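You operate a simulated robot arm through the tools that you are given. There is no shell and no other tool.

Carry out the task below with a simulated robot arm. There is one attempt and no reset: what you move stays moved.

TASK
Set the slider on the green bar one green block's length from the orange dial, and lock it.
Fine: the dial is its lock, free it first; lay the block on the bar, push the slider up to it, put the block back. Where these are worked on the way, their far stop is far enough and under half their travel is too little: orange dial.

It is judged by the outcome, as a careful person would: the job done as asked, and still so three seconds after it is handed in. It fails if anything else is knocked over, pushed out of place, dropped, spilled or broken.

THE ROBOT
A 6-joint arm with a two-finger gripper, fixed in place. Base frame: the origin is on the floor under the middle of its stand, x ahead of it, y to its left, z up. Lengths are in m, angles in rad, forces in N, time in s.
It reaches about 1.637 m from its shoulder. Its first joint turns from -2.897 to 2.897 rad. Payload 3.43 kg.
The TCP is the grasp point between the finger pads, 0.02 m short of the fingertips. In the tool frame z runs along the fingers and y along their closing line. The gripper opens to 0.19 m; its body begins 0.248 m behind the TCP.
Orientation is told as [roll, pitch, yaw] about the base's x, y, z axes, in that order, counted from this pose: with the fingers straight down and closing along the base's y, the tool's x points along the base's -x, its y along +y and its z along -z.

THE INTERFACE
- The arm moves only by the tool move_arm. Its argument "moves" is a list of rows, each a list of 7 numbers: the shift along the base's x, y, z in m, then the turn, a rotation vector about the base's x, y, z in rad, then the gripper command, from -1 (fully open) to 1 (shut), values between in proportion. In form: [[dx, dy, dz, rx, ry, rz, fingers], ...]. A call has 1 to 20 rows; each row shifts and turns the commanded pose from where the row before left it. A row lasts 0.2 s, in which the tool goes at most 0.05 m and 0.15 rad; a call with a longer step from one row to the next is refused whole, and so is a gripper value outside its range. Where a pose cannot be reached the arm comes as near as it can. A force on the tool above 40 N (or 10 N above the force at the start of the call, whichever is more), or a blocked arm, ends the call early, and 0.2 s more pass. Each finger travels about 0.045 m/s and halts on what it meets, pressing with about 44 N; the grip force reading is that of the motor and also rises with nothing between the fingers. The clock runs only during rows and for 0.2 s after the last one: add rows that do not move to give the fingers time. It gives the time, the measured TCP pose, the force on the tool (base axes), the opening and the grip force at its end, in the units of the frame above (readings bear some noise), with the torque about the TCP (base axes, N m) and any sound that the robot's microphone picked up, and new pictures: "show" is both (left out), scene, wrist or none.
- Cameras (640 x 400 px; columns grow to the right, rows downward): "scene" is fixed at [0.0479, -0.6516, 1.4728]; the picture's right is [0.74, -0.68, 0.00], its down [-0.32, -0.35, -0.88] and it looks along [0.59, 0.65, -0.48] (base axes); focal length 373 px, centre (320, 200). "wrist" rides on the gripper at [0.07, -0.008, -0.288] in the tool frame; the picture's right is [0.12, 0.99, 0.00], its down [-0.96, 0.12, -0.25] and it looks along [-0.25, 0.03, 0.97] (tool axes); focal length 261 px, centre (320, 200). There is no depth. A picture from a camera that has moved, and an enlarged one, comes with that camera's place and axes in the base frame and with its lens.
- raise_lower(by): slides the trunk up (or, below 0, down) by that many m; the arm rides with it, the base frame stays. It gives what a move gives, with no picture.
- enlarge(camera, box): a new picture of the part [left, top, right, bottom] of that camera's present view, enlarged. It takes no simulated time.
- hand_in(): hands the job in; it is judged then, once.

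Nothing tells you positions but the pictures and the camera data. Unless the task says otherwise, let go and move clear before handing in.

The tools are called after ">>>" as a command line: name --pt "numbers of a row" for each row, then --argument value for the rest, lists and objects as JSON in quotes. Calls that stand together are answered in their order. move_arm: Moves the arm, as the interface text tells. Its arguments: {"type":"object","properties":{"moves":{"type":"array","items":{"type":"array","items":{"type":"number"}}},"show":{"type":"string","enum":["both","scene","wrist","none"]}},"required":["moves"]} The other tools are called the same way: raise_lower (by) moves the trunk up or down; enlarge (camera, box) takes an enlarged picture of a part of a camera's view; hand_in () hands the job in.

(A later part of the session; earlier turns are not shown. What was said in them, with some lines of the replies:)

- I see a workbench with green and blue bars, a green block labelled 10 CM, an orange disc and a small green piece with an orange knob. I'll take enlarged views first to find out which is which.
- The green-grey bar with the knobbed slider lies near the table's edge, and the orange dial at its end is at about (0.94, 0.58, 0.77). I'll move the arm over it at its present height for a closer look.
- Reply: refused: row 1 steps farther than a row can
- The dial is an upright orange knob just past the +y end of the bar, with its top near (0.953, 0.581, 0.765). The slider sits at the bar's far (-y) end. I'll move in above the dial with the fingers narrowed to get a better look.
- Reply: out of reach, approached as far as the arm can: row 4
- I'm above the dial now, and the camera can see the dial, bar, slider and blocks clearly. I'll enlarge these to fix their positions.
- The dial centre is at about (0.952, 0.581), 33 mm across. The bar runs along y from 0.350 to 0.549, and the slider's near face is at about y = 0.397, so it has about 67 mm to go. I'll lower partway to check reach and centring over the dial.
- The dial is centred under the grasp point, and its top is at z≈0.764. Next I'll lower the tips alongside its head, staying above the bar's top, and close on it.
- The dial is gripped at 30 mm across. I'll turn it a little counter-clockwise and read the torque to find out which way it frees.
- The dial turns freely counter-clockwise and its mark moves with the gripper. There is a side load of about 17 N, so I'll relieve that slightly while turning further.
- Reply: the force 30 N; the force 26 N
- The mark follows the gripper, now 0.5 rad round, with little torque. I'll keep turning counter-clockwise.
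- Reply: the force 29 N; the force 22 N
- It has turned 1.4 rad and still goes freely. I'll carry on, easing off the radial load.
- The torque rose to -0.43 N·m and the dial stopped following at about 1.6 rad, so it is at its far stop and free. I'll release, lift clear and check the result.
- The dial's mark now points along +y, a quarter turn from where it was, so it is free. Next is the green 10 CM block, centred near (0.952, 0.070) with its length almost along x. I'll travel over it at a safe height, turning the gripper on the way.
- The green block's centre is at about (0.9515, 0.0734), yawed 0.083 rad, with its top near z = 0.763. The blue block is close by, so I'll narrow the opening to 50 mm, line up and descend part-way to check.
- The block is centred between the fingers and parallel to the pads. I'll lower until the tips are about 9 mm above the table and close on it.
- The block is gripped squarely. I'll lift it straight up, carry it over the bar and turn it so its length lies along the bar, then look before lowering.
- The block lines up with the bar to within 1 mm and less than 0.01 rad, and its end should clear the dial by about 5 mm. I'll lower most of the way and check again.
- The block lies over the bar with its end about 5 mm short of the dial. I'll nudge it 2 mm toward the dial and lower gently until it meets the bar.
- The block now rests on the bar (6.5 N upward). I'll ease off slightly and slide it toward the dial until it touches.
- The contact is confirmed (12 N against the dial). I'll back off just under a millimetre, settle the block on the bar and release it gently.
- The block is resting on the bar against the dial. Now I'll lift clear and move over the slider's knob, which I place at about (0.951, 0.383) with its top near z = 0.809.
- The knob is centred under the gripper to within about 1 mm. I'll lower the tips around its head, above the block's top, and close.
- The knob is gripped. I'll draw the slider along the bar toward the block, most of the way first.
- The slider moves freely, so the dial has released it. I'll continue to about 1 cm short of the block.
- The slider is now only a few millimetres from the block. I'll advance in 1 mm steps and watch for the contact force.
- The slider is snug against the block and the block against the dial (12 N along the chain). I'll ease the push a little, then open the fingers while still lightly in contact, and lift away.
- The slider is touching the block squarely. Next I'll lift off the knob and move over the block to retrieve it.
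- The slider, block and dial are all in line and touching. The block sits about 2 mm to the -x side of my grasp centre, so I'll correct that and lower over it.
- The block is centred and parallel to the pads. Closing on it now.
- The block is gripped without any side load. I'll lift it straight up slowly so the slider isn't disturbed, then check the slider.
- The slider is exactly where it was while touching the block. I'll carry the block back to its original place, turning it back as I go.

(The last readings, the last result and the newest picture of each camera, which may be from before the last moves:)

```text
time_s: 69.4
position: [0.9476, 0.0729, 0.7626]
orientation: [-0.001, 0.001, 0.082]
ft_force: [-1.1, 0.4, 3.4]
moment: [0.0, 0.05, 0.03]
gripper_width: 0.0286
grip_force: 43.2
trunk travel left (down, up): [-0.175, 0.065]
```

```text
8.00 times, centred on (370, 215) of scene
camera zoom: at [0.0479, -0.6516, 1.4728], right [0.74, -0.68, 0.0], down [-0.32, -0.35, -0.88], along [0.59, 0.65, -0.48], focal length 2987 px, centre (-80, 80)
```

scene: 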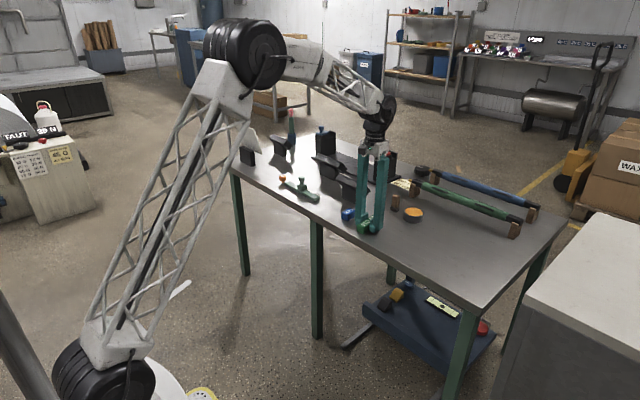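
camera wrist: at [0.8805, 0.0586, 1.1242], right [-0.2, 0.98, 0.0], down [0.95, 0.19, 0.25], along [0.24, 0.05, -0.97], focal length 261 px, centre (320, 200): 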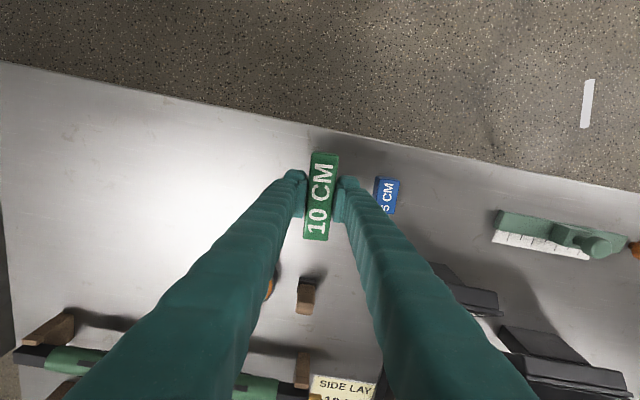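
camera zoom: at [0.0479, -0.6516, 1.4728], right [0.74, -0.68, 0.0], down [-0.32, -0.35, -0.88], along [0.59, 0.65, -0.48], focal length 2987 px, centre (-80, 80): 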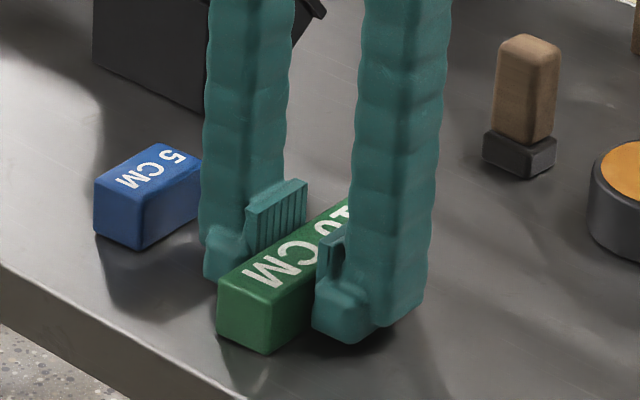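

The block is touching down, about 1.5 mm off its original spot by comparison with the first picture. I'll correct that with a small lift and shift, then set it down.

>>> move_arm --pt "0 0 0.002 0 0 0 0.8" --pt "-0.0012 0.001 0 0 0 0 0.8" --pt "0 0 0 0 0 0 0.8" --pt "0 0 -0.001 0 0 0 0.8" --pt "0 0 -0.001 0 0 0 0.8" --pt "0 0 0 0 0 0 0.8" --pt "0 0 0 0 0 0 0.8" --show "scene"

>>> enlarge --camera "scene" --box '[330, 190, 410, 240]'

```text
time_s: 71.0
position: [0.947, 0.073, 0.7636]
orientation: [0.0, 0.0, 0.081]
ft_force: [0.2, 0.0, -0.3]
moment: [0.04, -0.02, 0.01]
gripper_width: 0.0284
grip_force: 44.6
trunk travel left (down, up): [-0.175, 0.065]
```

scene: 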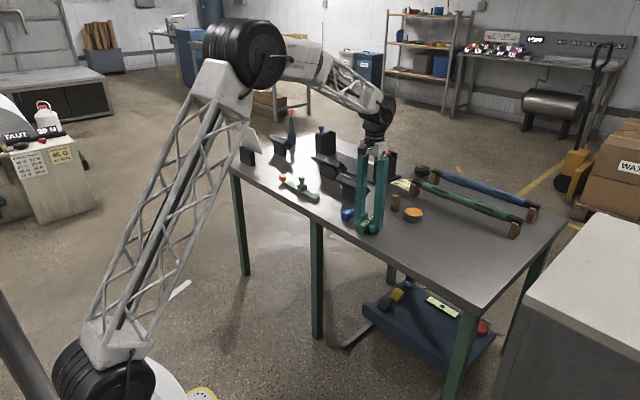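

```text
8.00 times, centred on (370, 215) of scene
camera zoom: at [0.0479, -0.6516, 1.4728], right [0.74, -0.68, 0.0], down [-0.32, -0.35, -0.88], along [0.59, 0.65, -0.48], focal length 2987 px, centre (-80, 80)
```

zoom: 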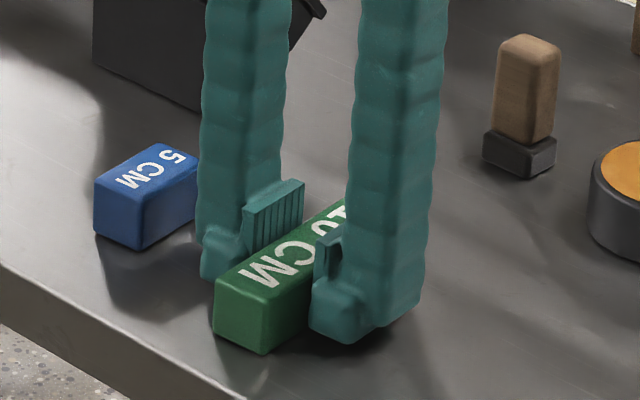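

>>> move_arm --pt "0 0 -0.0006 0 0 0 0.8" --pt "0 0 0 0 0 0 0.8" --pt "0 0 0 0 0 0 0.8" --show "none"

```text
time_s: 71.8
position: [0.9472, 0.0729, 0.7616]
orientation: [-0.001, -0.001, 0.08]
ft_force: [0.4, 0.4, 7.3]
moment: [-0.01, 0.1, 0.02]
gripper_width: 0.0286
grip_force: 43.9
trunk travel left (down, up): [-0.175, 0.065]
```

The block rests on the table (7 N). Releasing it and lifting away.

>>> move_arm --pt "0 0 0.0003 0 0 0 0.67" --pt "0 0 0 0 0 0 0.5" --pt "0 0 0 0 0 0 0.474" --pt "0 0 0 0 0 0 0.474" --pt "0 0 0.02 0 0 0 0.474" --pt "0 0 0.04 0 0 0 0.474" --pt "0 0 0.04 0 0 0 0.474" --pt "0 0 0.04 0 0 0 0.474" --pt "0 0 0 0 0 0 0.474"

>>> enlarge --camera "scene" --box '[330, 190, 410, 240]'

>>> enlarge --camera "wrist" --box '[240, 130, 400, 230]'

```text
time_s: 73.8
position: [0.9471, 0.0731, 0.9041]
orientation: [-0.001, 0.0, 0.08]
ft_force: [-0.4, 0.2, 0.8]
moment: [-0.01, 0.0, -0.01]
gripper_width: 0.0499
grip_force: 0.1
trunk travel left (down, up): [-0.175, 0.065]
camera wrist: at [0.8794, 0.0588, 1.192], right [-0.2, 0.98, 0.0], down [0.95, 0.19, 0.25], along [0.24, 0.05, -0.97], focal length 261 px, centre (320, 200)
```

scene: 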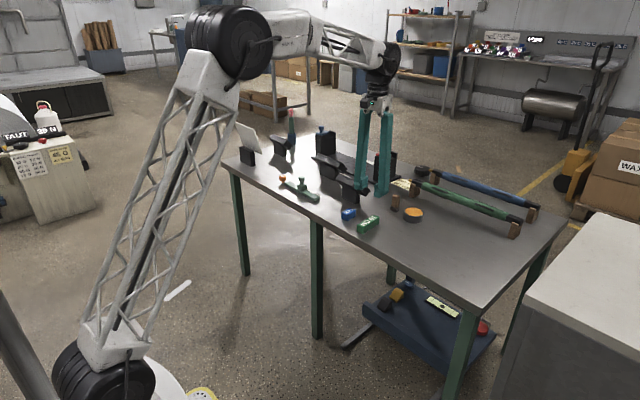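
wrist: 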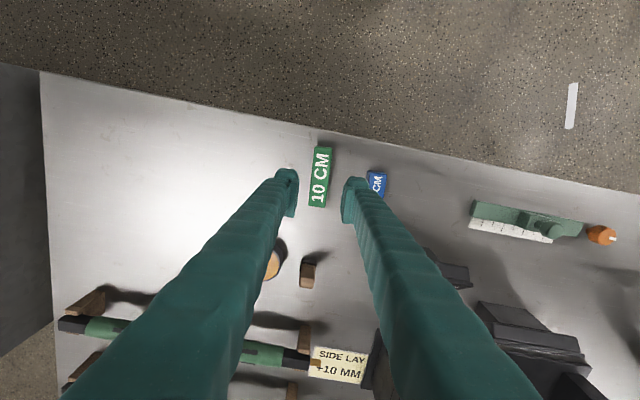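

```text
8.00 times, centred on (370, 215) of scene
camera zoom: at [0.0479, -0.6516, 1.4728], right [0.74, -0.68, 0.0], down [-0.32, -0.35, -0.88], along [0.59, 0.65, -0.48], focal length 2987 px, centre (-80, 80)
```

zoom: 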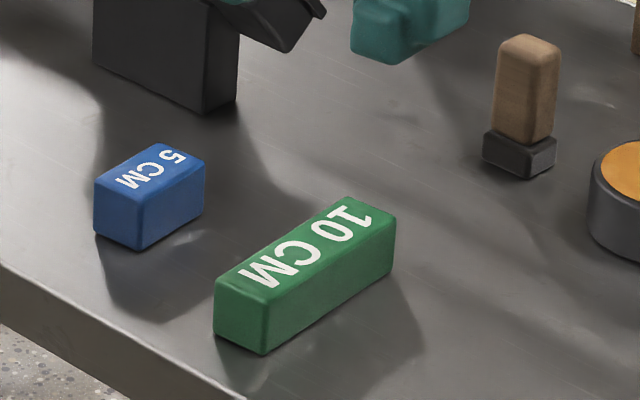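

```text
4.00 times, centred on (320, 180) of wrist
camera zoom: at [0.8794, 0.0588, 1.192], right [-0.2, 0.98, 0.0], down [0.95, 0.19, 0.25], along [0.24, 0.05, -0.97], focal length 1043 px, centre (320, 280)
```

zoom: 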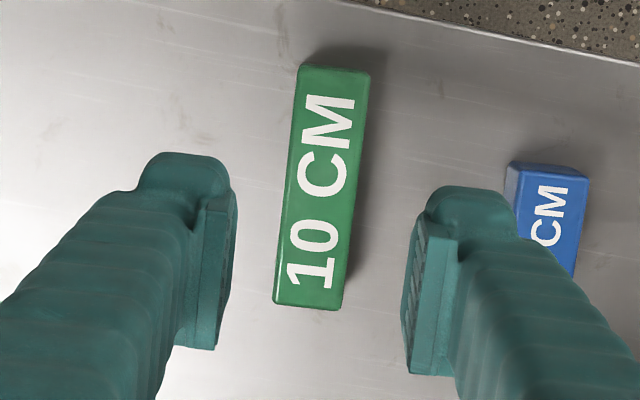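

The block is back in its original place, matching the first picture. Now I'll return to the dial to lock it by turning it back clockwise.

>>> move_arm --pt "0.00027 0.0461 0 0 0 0.1455 0.3" --pt "0.00027 0.0461 0 0 0 0.1455 0.3" --pt "0.00027 0.0461 0 0 0 0.1455 0.3" --pt "0.00027 0.0461 0 0 0 0.1455 0.3" --pt "0.00027 0.0461 0 0 0 0.1455 0.3" --pt "0.00027 0.0461 0 0 0 0.1455 0.3" --pt "0.00027 0.0461 0 0 0 0.1455 0.3" --pt "0.00027 0.0461 0 0 0 0.1455 0.3" --pt "0.00027 0.0461 0 0 0 0.1455 0.3" --pt "0.00027 0.0461 0 0 0 0.1455 0.3" --pt "0.00027 0.0461 0 0 0 0.1455 0.3" --pt "0 0 -0.03 0 0 0 0.3" --pt "0 0 -0.03 0 0 0 0.3" --pt "0 0 0 0 0 0 0.3"

>>> enlarge --camera "wrist" --box '[240, 130, 400, 230]'

>>> enlarge --camera "scene" --box '[274, 165, 322, 195]'

```text
time_s: 76.8
position: [0.9501, 0.5804, 0.8405]
orientation: [-0.001, -0.001, 1.681]
ft_force: [-0.7, 0.3, -0.2]
moment: [0.0, 0.01, -0.01]
gripper_width: 0.0667
grip_force: 0.0
trunk travel left (down, up): [-0.175, 0.065]
camera wrist: at [0.9682, 0.5121, 1.1277], right [-0.97, -0.23, 0.0], down [-0.22, 0.94, 0.25], along [-0.06, 0.24, -0.97], focal length 261 px, centre (320, 200)
```

scene: 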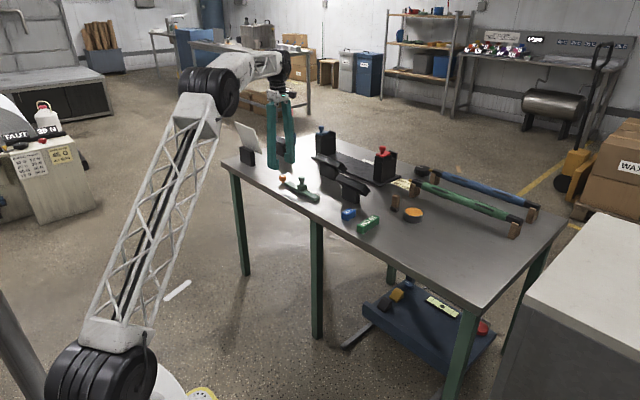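
wrist: 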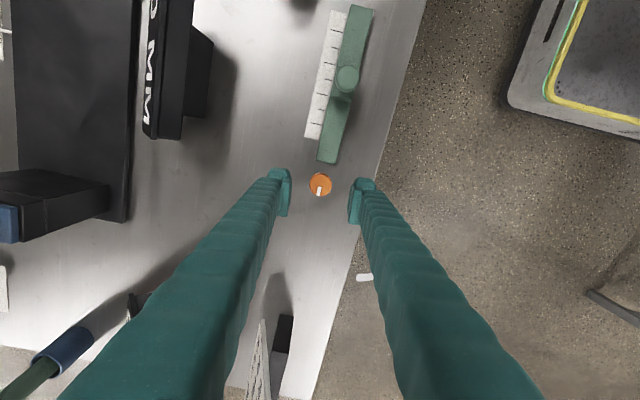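

```text
4.00 times, centred on (320, 180) of wrist
camera zoom: at [0.9682, 0.5121, 1.1277], right [-0.97, -0.23, 0.0], down [-0.22, 0.94, 0.25], along [-0.06, 0.24, -0.97], focal length 1043 px, centre (320, 280)
```

zoom: 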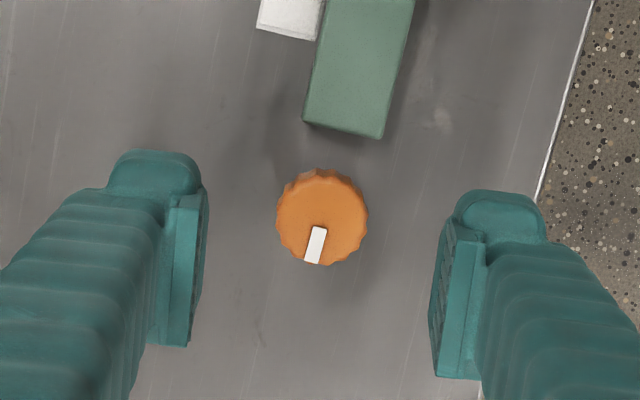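

```text
13.33 times, centred on (298, 180) of scene
camera zoom: at [0.0479, -0.6516, 1.4728], right [0.74, -0.68, 0.0], down [-0.32, -0.35, -0.88], along [0.59, 0.65, -0.48], focal length 4978 px, centre (613, 467)
```

zoom: 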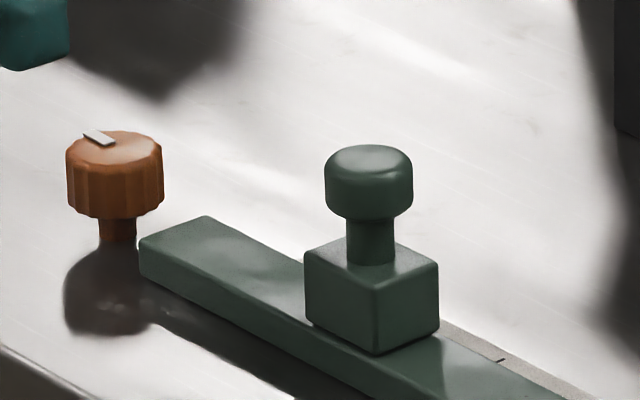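

The slider hasn't moved and the dial is under the gripper. I'll lower, grip the dial and check the load.

>>> move_arm --pt "-0.0011 0.0003 -0.03 0 0 0 0.3" --pt "0 0 -0.02 0 0 0 0.3" --pt "0 0 -0.0155 0 0 0 0.3" --pt "0 0 0 0 0 0 0.3" --pt "0 0 0 0 0 0 0.5" --pt "0 0 0 0 0 0 0.7" --pt "0 0 0 0 0 0 0.8" --pt "0 0 0 0 0 0 0.8" --pt "0 0 0 0 0 0 0.8"

>>> enlarge --camera "wrist" --box '[240, 150, 400, 250]'

>>> enlarge --camera "scene" --box '[274, 165, 322, 195]'

```text
time_s: 78.8
position: [0.9508, 0.5813, 0.7746]
orientation: [-0.001, -0.001, 1.68]
ft_force: [-3.1, -1.1, -1.2]
moment: [-0.03, 0.03, -0.02]
gripper_width: 0.0296
grip_force: 45.0
trunk travel left (down, up): [-0.175, 0.065]
camera wrist: at [0.9677, 0.5114, 1.0625], right [-0.97, -0.23, 0.0], down [-0.22, 0.94, 0.25], along [-0.06, 0.24, -0.97], focal length 261 px, centre (320, 200)
```

scene: 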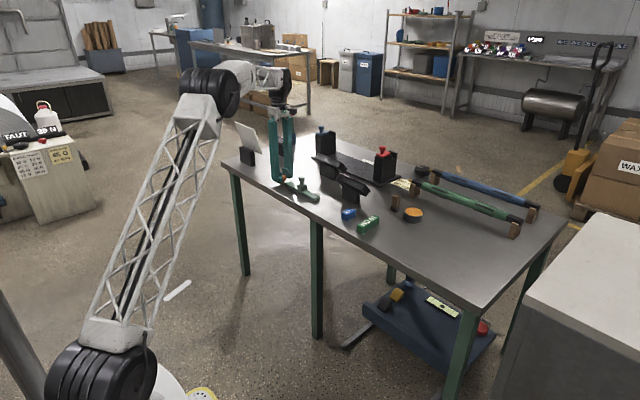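
wrist: 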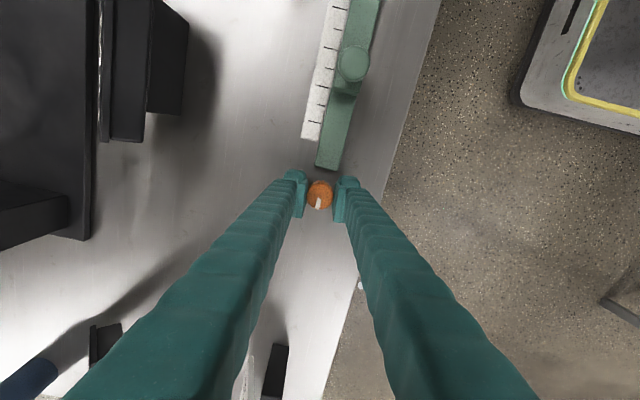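

```text
4.00 times, centred on (320, 200) of wrist
camera zoom: at [0.9677, 0.5114, 1.0625], right [-0.97, -0.23, 0.0], down [-0.22, 0.94, 0.25], along [-0.06, 0.24, -0.97], focal length 1043 px, centre (320, 200)
```

zoom: 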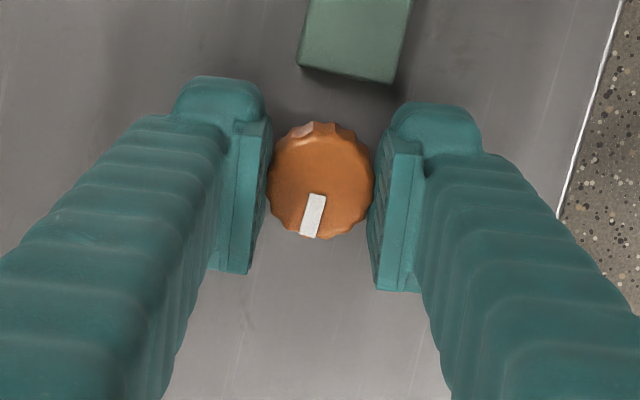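

```text
13.33 times, centred on (298, 180) of scene
camera zoom: at [0.0479, -0.6516, 1.4728], right [0.74, -0.68, 0.0], down [-0.32, -0.35, -0.88], along [0.59, 0.65, -0.48], focal length 4978 px, centre (613, 467)
```

zoom: 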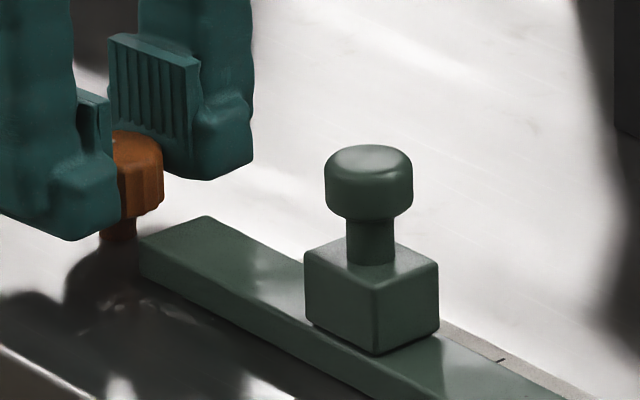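

The dial is gripped again with little side load. I'll turn it clockwise in small increments, watching the forces.

>>> move_arm --pt "0 0 0 0 0 -0.1 0.8" --pt "0 0 0 0 0 -0.1 0.8" --pt "0 0 0 0 0 -0.1 0.8" --pt "0 0 0 0 0 0 0.8" --show "none"

```text
time_s: 79.8
position: [0.9503, 0.5817, 0.7762]
orientation: [-0.001, 0.001, 1.378]
ft_force: [2.5, -1.1, -11.0]
moment: [0.04, -0.06, 0.01]
gripper_width: 0.0297
grip_force: 45.0
trunk travel left (down, up): [-0.175, 0.065]
```

>>> move_arm --pt "0 0 -0.0006 0 0 -0.1 0.8" --pt "0 0 0 0 0 -0.1 0.8" --pt "0 0 0 0 0 -0.1 0.8" --pt "0 0 0 0 0 0 0.8" --show "none"

```text
time_s: 80.8
position: [0.9497, 0.581, 0.776]
orientation: [-0.001, 0.0, 1.081]
ft_force: [6.7, -0.6, -2.5]
moment: [-0.03, -0.02, 0.0]
gripper_width: 0.0302
grip_force: 45.1
trunk travel left (down, up): [-0.175, 0.065]
```

>>> move_arm --pt "0.0003 0 0 0 0 -0.1 0.8" --pt "0 0 0 0 0 -0.1 0.8" --pt "0 0 0 0 0 -0.1 0.8" --pt "0 0 0 0 0 0 0.8" --show "none"

```text
time_s: 81.8
position: [0.9491, 0.5804, 0.775]
orientation: [0.002, 0.0, 0.78]
ft_force: [10.5, -0.1, 2.1]
moment: [0.02, -0.09, 0.0]
gripper_width: 0.0295
grip_force: 45.0
trunk travel left (down, up): [-0.175, 0.065]
```

>>> move_arm --pt "0.0005 0 0 0 0 -0.1 0.8" --pt "0 0 0 0 0 -0.1 0.8" --pt "0 0 0 0 0 -0.1 0.8" --pt "0 0 0 0 0 0 0.8" --show "none"

```text
time_s: 82.8
position: [0.9503, 0.5798, 0.7752]
orientation: [0.0, 0.004, 0.481]
ft_force: [-2.1, -8.7, -0.3]
moment: [-0.13, 0.02, -0.01]
gripper_width: 0.0299
grip_force: 44.5
trunk travel left (down, up): [-0.175, 0.065]
```

>>> move_arm --pt "0 -0.0003 0 0 0 -0.1 0.8" --pt "0 0 0 0 0 -0.1 0.8" --pt "0 0 0 0 0 -0.1 0.8" --pt "0 0 0 0 0 0 0.8"

>>> enlarge --camera "wrist" --box '[240, 150, 400, 250]'

>>> enlarge --camera "scene" --box '[274, 165, 322, 195]'

```text
time_s: 83.8
position: [0.9505, 0.5802, 0.7749]
orientation: [0.0, 0.002, 0.18]
ft_force: [-5.5, -11.9, -0.8]
moment: [-0.13, 0.07, 0.03]
gripper_width: 0.0298
grip_force: 45.6
trunk travel left (down, up): [-0.175, 0.065]
camera wrist: at [0.8842, 0.5594, 1.0626], right [-0.29, 0.96, 0.0], down [0.93, 0.29, 0.25], along [0.24, 0.07, -0.97], focal length 261 px, centre (320, 200)
```

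scene: 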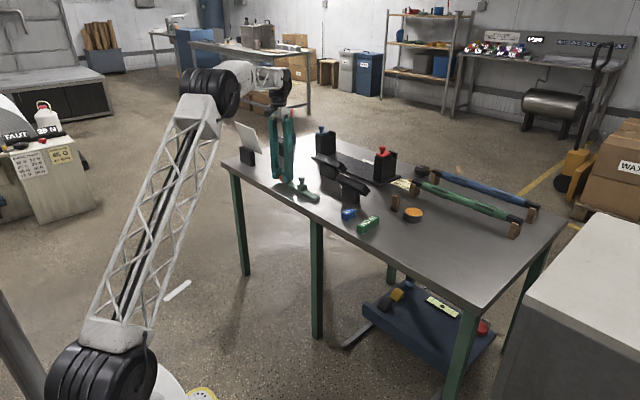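
wrist: 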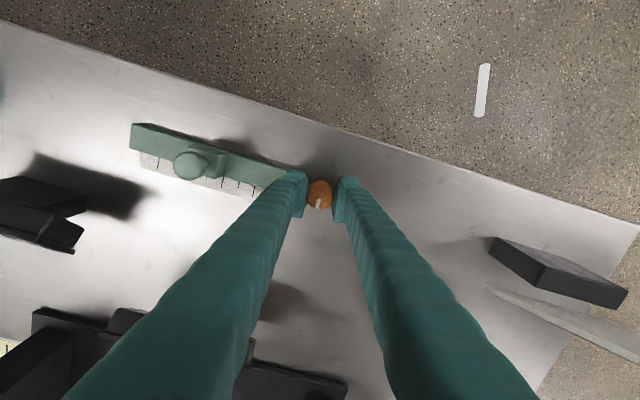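

```text
4.00 times, centred on (320, 200) of wrist
camera zoom: at [0.8842, 0.5594, 1.0626], right [-0.29, 0.96, 0.0], down [0.93, 0.29, 0.25], along [0.24, 0.07, -0.97], focal length 1043 px, centre (320, 200)
```

zoom: 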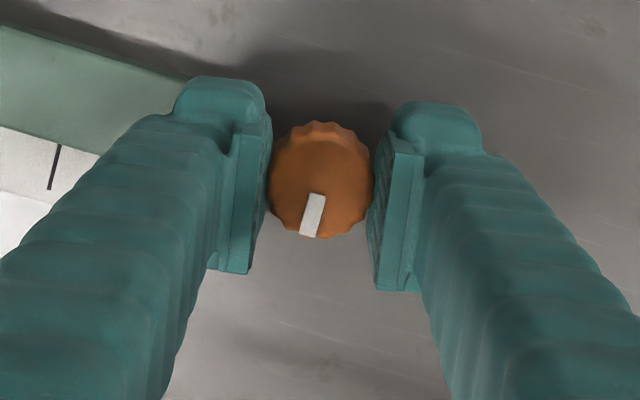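

```text
13.33 times, centred on (298, 180) of scene
camera zoom: at [0.0479, -0.6516, 1.4728], right [0.74, -0.68, 0.0], down [-0.32, -0.35, -0.88], along [0.59, 0.65, -0.48], focal length 4978 px, centre (613, 467)
```

zoom: 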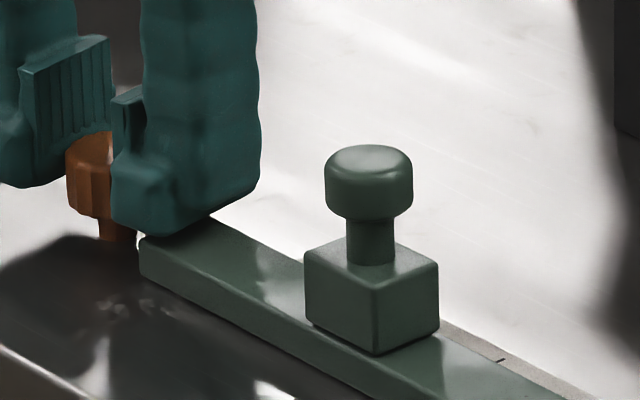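

The dial has come back 1.5 rad and the slider is still in place. I'll continue to the locking stop.

>>> move_arm --pt "-0.0003 -0.0006 0 0 0 -0.06 0.8" --pt "0 0 0 0 0 -0.06 0.8" --pt "0 0 0 0 0 0 0.8" --show "none"

```text
time_s: 84.6
position: [0.9509, 0.5799, 0.7758]
orientation: [0.0, -0.003, 0.061]
ft_force: [10.6, -5.9, -4.2]
moment: [0.01, -0.2, 0.62]
gripper_width: 0.03
grip_force: 44.7
trunk travel left (down, up): [-0.175, 0.065]
```

>>> move_arm --pt "0.0006 -0.0002 -0.0002 0 0 -0.06 0.8" --pt "0 0 0 0 0 0 0.8"

>>> enlarge --camera "wrist" --box '[240, 150, 400, 250]'

```text
time_s: 85.2
position: [0.951, 0.5801, 0.7754]
orientation: [0.0, 0.0, 0.0]
ft_force: [0.0, -7.6, -2.2]
moment: [-0.08, -0.01, 0.49]
gripper_width: 0.0297
grip_force: 44.5
trunk travel left (down, up): [-0.175, 0.065]
camera wrist: at [0.8815, 0.5716, 1.0628], right [-0.12, 0.99, 0.0], down [0.96, 0.12, 0.25], along [0.24, 0.03, -0.97], focal length 261 px, centre (320, 200)
```

scene: 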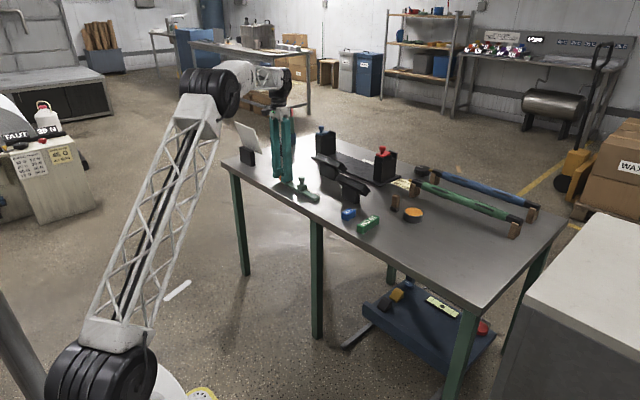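
wrist: 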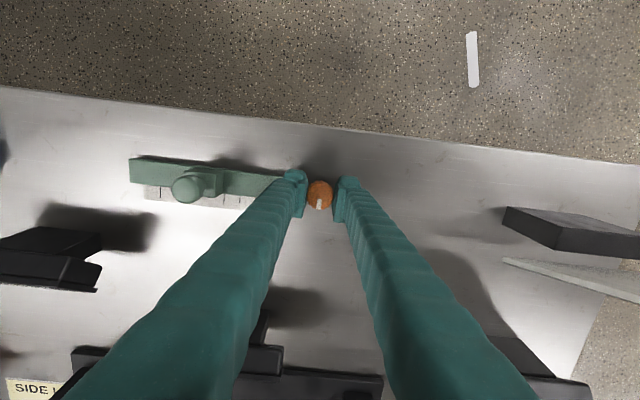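

```text
4.00 times, centred on (320, 200) of wrist
camera zoom: at [0.8815, 0.5716, 1.0628], right [-0.12, 0.99, 0.0], down [0.96, 0.12, 0.25], along [0.24, 0.03, -0.97], focal length 1043 px, centre (320, 200)
```

zoom: 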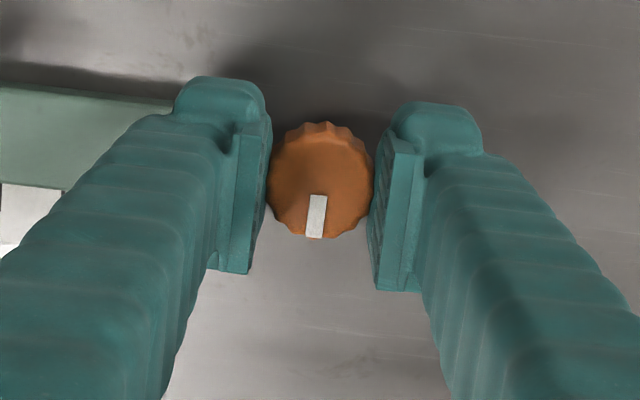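

The mark is back where it started and the stop torque is felt, so the dial is at its locked stop. I'll release, lift clear and inspect everything.

>>> move_arm --pt "0 0 0 0 0 0 0.65" --pt "0 0 0 0 0 0 0.5" --pt "0 0 0 0 0 0 0.3" --pt "0 0 0 0 0 0 0.3" --pt "0 0 0.02 0 0 0 0.3" --pt "0 0 0.04 0 0 0 0.3" --pt "0 0 0.04 0 0 0 0.3" --pt "-0.04 0 0.02 0 0 0 0.3" --pt "-0.04 -0.02 0.02 0 0 0 0.3" --pt "-0.04 -0.02 0 0 0 0 0.3" --pt "0 0 0 0 0 0 0.3"

>>> enlarge --camera "wrist" --box '[180, 170, 380, 295]'

>>> enlarge --camera "scene" --box '[274, 165, 322, 195]'

>>> enlarge --camera "scene" --box '[220, 110, 420, 235]'

```text
time_s: 87.6
position: [0.8307, 0.5394, 0.9137]
orientation: [0.0, 0.002, -0.001]
ft_force: [0.0, 0.0, 0.7]
moment: [0.02, -0.03, 0.03]
gripper_width: 0.0663
grip_force: 0.1
trunk travel left (down, up): [-0.175, 0.065]
camera wrist: at [0.7623, 0.531, 1.2013], right [-0.12, 0.99, 0.0], down [0.96, 0.12, 0.25], along [0.25, 0.03, -0.97], focal length 261 px, centre (320, 200)
```

scene: 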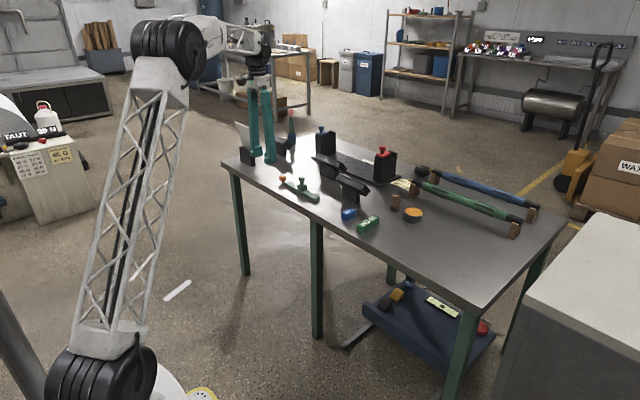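
wrist: 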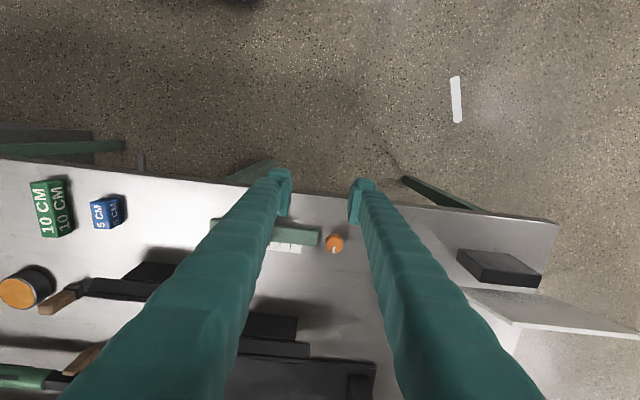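

```text
3.20 times, centred on (280, 232) of wrist
camera zoom: at [0.7623, 0.531, 1.2013], right [-0.12, 0.99, 0.0], down [0.96, 0.12, 0.25], along [0.25, 0.03, -0.97], focal length 834 px, centre (448, 96)
```

zoom: 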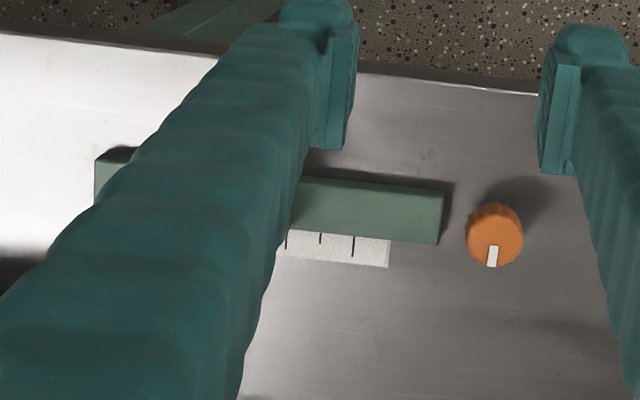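

```text
13.33 times, centred on (298, 180) of scene
camera zoom: at [0.0479, -0.6516, 1.4728], right [0.74, -0.68, 0.0], down [-0.32, -0.35, -0.88], along [0.59, 0.65, -0.48], focal length 4978 px, centre (613, 467)
```

zoom: 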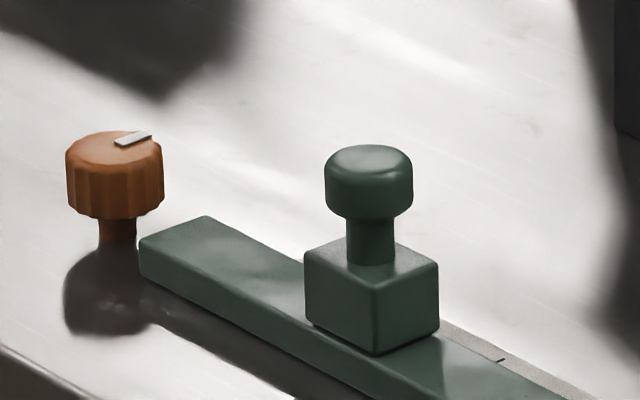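

```text
3.20 times, centred on (320, 172) of scene
camera zoom: at [0.0479, -0.6516, 1.4728], right [0.74, -0.68, 0.0], down [-0.32, -0.35, -0.88], along [0.59, 0.65, -0.48], focal length 1195 px, centre (320, 288)
```

zoom: 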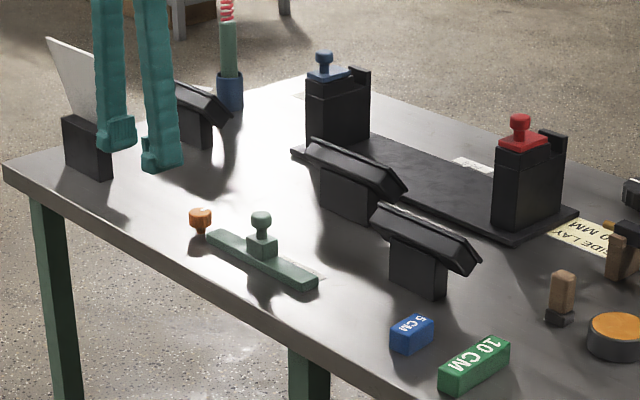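

All is in place: the slider sits where it touched the block, the dial's mark is back at its locked position, and the green block is back on its spot. I'll retreat a bit further before handing in.

>>> move_arm --pt "-0.04 0 0.02 0 0 0 0.3" --pt "-0.04 0 0.02 0 0 0 0.3" --pt "-0.04 0 0.02 0 0 0 0.3" --pt "-0.03 0 0.02 0 0 0 0.3" --pt "0 0 0 0 0 0 0.3"

>>> enlarge --camera "scene" --box '[274, 165, 322, 195]'

>>> enlarge --camera "scene" --box '[330, 190, 410, 240]'

```text
time_s: 88.8
position: [0.6804, 0.5378, 0.995]
orientation: [-0.002, 0.0, -0.001]
ft_force: [-0.4, 0.2, 0.2]
moment: [-0.05, -0.03, 0.03]
gripper_width: 0.0665
grip_force: 0.2
trunk travel left (down, up): [-0.175, 0.065]
camera wrist: at [0.6114, 0.5291, 1.2826], right [-0.12, 0.99, 0.0], down [0.96, 0.12, 0.25], along [0.25, 0.03, -0.97], focal length 261 px, centre (320, 200)
```

scene: 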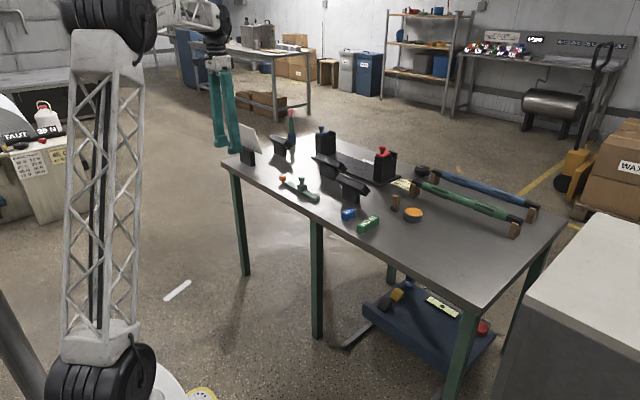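
wrist: 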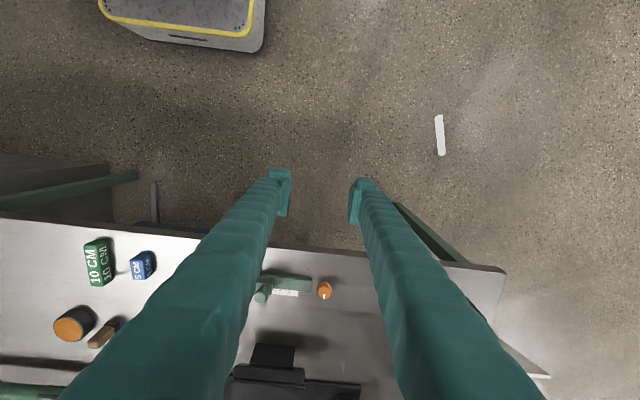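

```text
13.33 times, centred on (298, 180) of scene
camera zoom: at [0.0479, -0.6516, 1.4728], right [0.74, -0.68, 0.0], down [-0.32, -0.35, -0.88], along [0.59, 0.65, -0.48], focal length 4978 px, centre (613, 467)
```

zoom: 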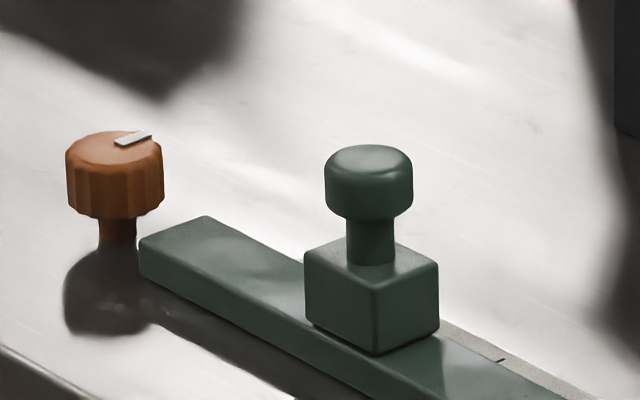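

```text
8.00 times, centred on (370, 215) of scene
camera zoom: at [0.0479, -0.6516, 1.4728], right [0.74, -0.68, 0.0], down [-0.32, -0.35, -0.88], along [0.59, 0.65, -0.48], focal length 2987 px, centre (-80, 80)
```

zoom: 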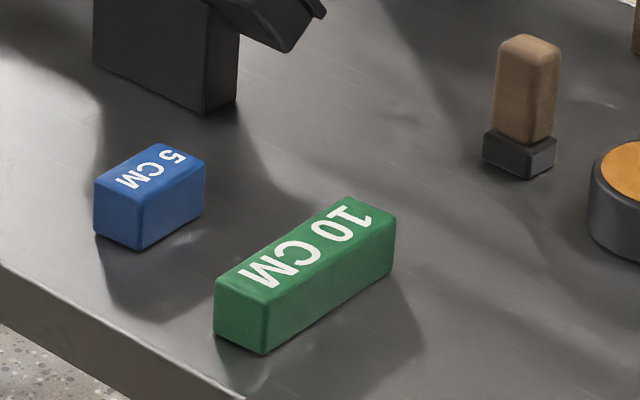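

The slider stands one block's length from the dial, the dial is at its locked stop, the block is back in its place and the arm is clear. I'm handing in.

>>> hand_in

```text
The job is handed in.
```

The slider on the green bar is now one green block's length (10 cm) from the orange dial, and the dial is turned back to its locked stop. The job is handed in.

- **Freeing the dial:** I turned it counter-clockwise about a quarter turn, to its far stop. After that the slider moved freely.
- **Setting the distance:** I laid the green block on the bar with one end against the dial and pushed the slider up until all three touched. The slider stayed in the same spot in the pictures when I lifted the block out and again when I locked the dial.
- **Putting the block back:** the green block is on its original spot, matching the first picture as closely as I can see.
- **Locking:** I turned the dial clockwise until it hit its stop, and its white mark points the same way as at the start. I did not push on the slider afterwards to test that it holds.

I saw nothing else on the table moved or knocked over.
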